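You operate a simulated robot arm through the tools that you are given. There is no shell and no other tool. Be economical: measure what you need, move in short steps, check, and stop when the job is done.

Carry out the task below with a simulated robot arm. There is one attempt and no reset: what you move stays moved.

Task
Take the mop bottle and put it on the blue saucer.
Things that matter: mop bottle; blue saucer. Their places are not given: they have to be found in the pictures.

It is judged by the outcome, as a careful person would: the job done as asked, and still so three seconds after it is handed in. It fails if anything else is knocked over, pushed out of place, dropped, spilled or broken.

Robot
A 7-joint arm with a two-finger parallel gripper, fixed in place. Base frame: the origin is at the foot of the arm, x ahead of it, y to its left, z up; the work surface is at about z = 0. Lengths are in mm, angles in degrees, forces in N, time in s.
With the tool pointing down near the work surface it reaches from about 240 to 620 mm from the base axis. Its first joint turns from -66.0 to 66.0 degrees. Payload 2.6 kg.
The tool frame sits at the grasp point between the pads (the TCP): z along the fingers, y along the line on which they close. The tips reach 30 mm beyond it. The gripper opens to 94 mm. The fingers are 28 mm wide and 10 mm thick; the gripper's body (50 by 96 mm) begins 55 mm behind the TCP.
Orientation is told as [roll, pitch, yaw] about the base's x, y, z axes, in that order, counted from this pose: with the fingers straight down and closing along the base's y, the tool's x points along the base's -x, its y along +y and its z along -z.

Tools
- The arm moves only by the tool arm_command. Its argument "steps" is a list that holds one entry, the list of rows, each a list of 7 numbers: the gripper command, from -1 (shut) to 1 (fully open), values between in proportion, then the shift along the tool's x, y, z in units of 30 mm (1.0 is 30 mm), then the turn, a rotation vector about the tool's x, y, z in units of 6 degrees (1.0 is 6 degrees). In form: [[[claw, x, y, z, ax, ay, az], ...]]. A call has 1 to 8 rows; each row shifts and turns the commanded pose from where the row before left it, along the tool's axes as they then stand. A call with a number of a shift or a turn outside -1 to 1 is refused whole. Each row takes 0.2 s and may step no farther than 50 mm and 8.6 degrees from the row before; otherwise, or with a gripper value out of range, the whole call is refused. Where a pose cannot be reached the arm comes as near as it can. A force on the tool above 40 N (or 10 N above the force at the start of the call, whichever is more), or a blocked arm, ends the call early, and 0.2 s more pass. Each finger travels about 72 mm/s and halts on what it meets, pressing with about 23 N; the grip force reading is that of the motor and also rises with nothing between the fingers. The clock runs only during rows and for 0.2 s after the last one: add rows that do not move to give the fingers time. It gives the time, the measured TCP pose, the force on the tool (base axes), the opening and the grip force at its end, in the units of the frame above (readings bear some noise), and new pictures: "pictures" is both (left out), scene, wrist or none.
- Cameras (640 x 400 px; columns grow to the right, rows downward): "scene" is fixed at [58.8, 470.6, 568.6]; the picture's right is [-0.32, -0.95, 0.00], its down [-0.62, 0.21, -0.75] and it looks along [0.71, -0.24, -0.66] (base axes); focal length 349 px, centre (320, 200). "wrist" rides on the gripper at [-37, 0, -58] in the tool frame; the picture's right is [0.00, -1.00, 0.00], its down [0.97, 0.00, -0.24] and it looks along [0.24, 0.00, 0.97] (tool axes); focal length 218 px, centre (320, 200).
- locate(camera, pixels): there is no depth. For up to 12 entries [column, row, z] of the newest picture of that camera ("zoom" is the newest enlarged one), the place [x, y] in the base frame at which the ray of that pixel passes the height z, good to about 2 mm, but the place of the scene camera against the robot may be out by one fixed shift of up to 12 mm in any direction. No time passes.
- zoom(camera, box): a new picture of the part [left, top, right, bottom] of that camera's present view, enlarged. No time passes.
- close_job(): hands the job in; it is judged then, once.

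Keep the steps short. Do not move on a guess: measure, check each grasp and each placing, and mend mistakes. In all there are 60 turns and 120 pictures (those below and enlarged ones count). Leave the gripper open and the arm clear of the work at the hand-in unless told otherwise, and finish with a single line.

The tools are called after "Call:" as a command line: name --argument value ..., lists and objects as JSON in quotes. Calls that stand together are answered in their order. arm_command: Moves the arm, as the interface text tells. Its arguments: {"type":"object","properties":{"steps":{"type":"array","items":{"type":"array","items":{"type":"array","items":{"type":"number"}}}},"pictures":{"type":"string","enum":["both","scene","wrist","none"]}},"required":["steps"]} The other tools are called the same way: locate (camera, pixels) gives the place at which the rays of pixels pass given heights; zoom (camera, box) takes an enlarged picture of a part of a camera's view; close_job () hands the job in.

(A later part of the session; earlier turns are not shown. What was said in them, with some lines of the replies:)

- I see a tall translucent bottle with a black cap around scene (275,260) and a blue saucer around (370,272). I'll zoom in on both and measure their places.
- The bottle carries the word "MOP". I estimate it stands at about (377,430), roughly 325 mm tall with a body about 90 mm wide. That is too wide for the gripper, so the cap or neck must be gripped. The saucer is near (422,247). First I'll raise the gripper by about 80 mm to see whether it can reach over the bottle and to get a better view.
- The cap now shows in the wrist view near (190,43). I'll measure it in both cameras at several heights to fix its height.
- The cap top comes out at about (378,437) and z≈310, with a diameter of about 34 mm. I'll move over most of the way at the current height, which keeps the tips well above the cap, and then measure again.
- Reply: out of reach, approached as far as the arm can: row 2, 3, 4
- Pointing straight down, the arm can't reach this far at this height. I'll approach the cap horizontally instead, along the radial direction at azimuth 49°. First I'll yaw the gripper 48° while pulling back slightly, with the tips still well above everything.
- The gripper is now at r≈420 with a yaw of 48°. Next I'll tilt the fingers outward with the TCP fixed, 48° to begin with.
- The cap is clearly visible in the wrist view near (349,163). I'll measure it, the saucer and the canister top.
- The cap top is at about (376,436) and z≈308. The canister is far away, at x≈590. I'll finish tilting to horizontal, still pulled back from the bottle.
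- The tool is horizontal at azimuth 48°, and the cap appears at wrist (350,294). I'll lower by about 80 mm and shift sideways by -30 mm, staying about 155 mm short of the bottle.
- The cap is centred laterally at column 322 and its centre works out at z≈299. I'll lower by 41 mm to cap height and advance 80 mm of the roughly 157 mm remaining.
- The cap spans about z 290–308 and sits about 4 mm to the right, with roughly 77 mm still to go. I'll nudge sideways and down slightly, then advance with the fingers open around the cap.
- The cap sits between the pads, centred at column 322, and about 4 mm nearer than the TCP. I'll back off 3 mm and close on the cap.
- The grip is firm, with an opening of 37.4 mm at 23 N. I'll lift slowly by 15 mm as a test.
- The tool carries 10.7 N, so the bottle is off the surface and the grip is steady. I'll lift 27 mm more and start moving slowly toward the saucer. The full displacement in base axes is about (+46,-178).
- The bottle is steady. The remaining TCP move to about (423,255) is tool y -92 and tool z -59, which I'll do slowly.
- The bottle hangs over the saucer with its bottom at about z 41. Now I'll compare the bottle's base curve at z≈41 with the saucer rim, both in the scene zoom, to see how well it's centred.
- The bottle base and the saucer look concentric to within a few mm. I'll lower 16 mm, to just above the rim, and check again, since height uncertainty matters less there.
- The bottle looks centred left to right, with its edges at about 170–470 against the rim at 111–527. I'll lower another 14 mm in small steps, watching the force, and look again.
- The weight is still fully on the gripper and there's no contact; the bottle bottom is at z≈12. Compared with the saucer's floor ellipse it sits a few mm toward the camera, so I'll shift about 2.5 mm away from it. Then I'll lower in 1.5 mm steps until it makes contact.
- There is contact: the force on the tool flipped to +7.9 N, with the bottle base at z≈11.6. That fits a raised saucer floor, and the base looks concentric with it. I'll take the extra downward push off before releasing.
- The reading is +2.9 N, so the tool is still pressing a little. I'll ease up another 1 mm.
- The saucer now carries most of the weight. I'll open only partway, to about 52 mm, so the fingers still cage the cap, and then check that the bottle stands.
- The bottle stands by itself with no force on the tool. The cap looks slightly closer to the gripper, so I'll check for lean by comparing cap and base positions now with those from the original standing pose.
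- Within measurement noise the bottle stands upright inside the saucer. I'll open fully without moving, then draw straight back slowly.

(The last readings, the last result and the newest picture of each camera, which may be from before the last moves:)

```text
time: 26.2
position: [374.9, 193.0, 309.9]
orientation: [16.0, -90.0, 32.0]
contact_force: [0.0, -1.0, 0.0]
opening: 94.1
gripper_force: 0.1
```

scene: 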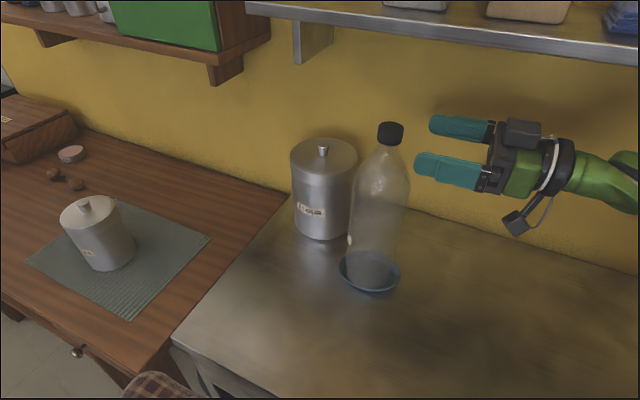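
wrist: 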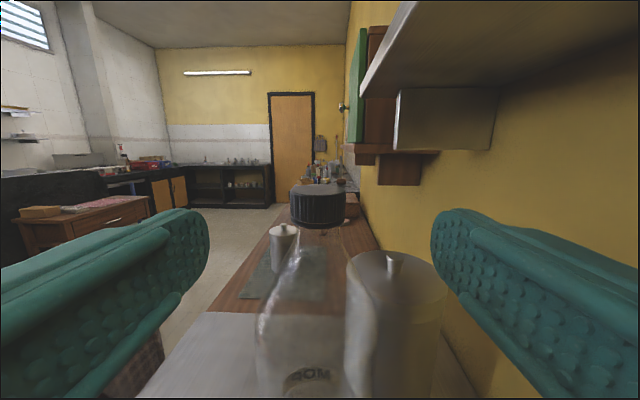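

The bottle stands clear of the fingers. In the wrist view it might lean slightly, so I'll zoom in on both views and let a little time pass to see whether anything shifts.

Call:
arm_command --steps '[[[1, 0, 0, -0.7, 0, 0, 0], [1, 0, 0, -0.7, 0, 0, 0], [1, 0, 0, -0.5, 0, 0, 0], [1, 0, 0, 0, 0, 0, 0], [1, 0, 0, 0, 0, 0, 0]]]'

Call:
zoom --camera "wrist" --box '[220, 190, 420, 390]'

Call:
zoom --camera "scene" --box '[280, 110, 460, 300]'

```text
time: 27.4
position: [343.7, 152.4, 313.3]
orientation: [-1.6, -89.8, 49.7]
contact_force: [-0.5, 0.2, 0.1]
opening: 94.1
gripper_force: 0.0
out of reach, approached as far as the arm can: row 3
```

scene: 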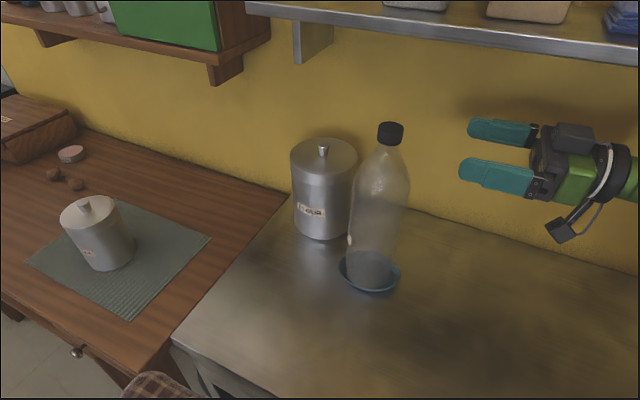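
wrist: 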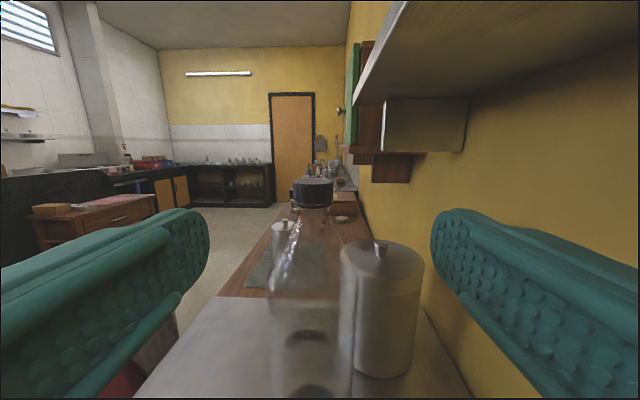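

```text
2.00 times, centred on (320, 290) of wrist
```

zoom: 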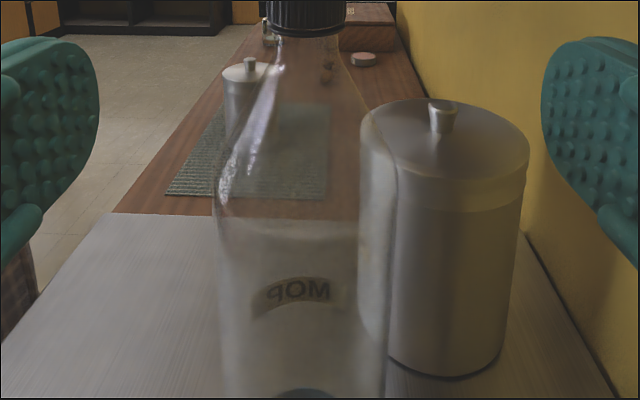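

```text
2.11 times, centred on (370, 205) of scene
```

zoom: 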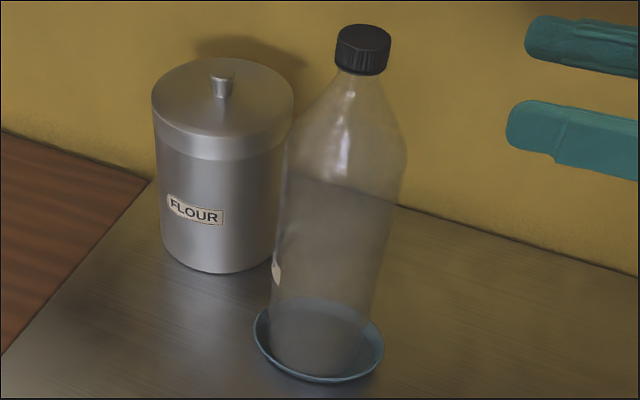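

In the wrist zoom the cap (column 305), shoulder (about 305) and base (about 304) line up, so the bottle is upright. It sits inside the saucer rim and hasn't moved since release. The gripper is open and well clear, so I'll hand in.

Call:
close_job

```text
The job is handed in.
```

The mop bottle is standing upright on the blue saucer, the gripper is open and clear, and nothing else was disturbed apart from the saucer shifting about 1 mm as the bottle touched down.
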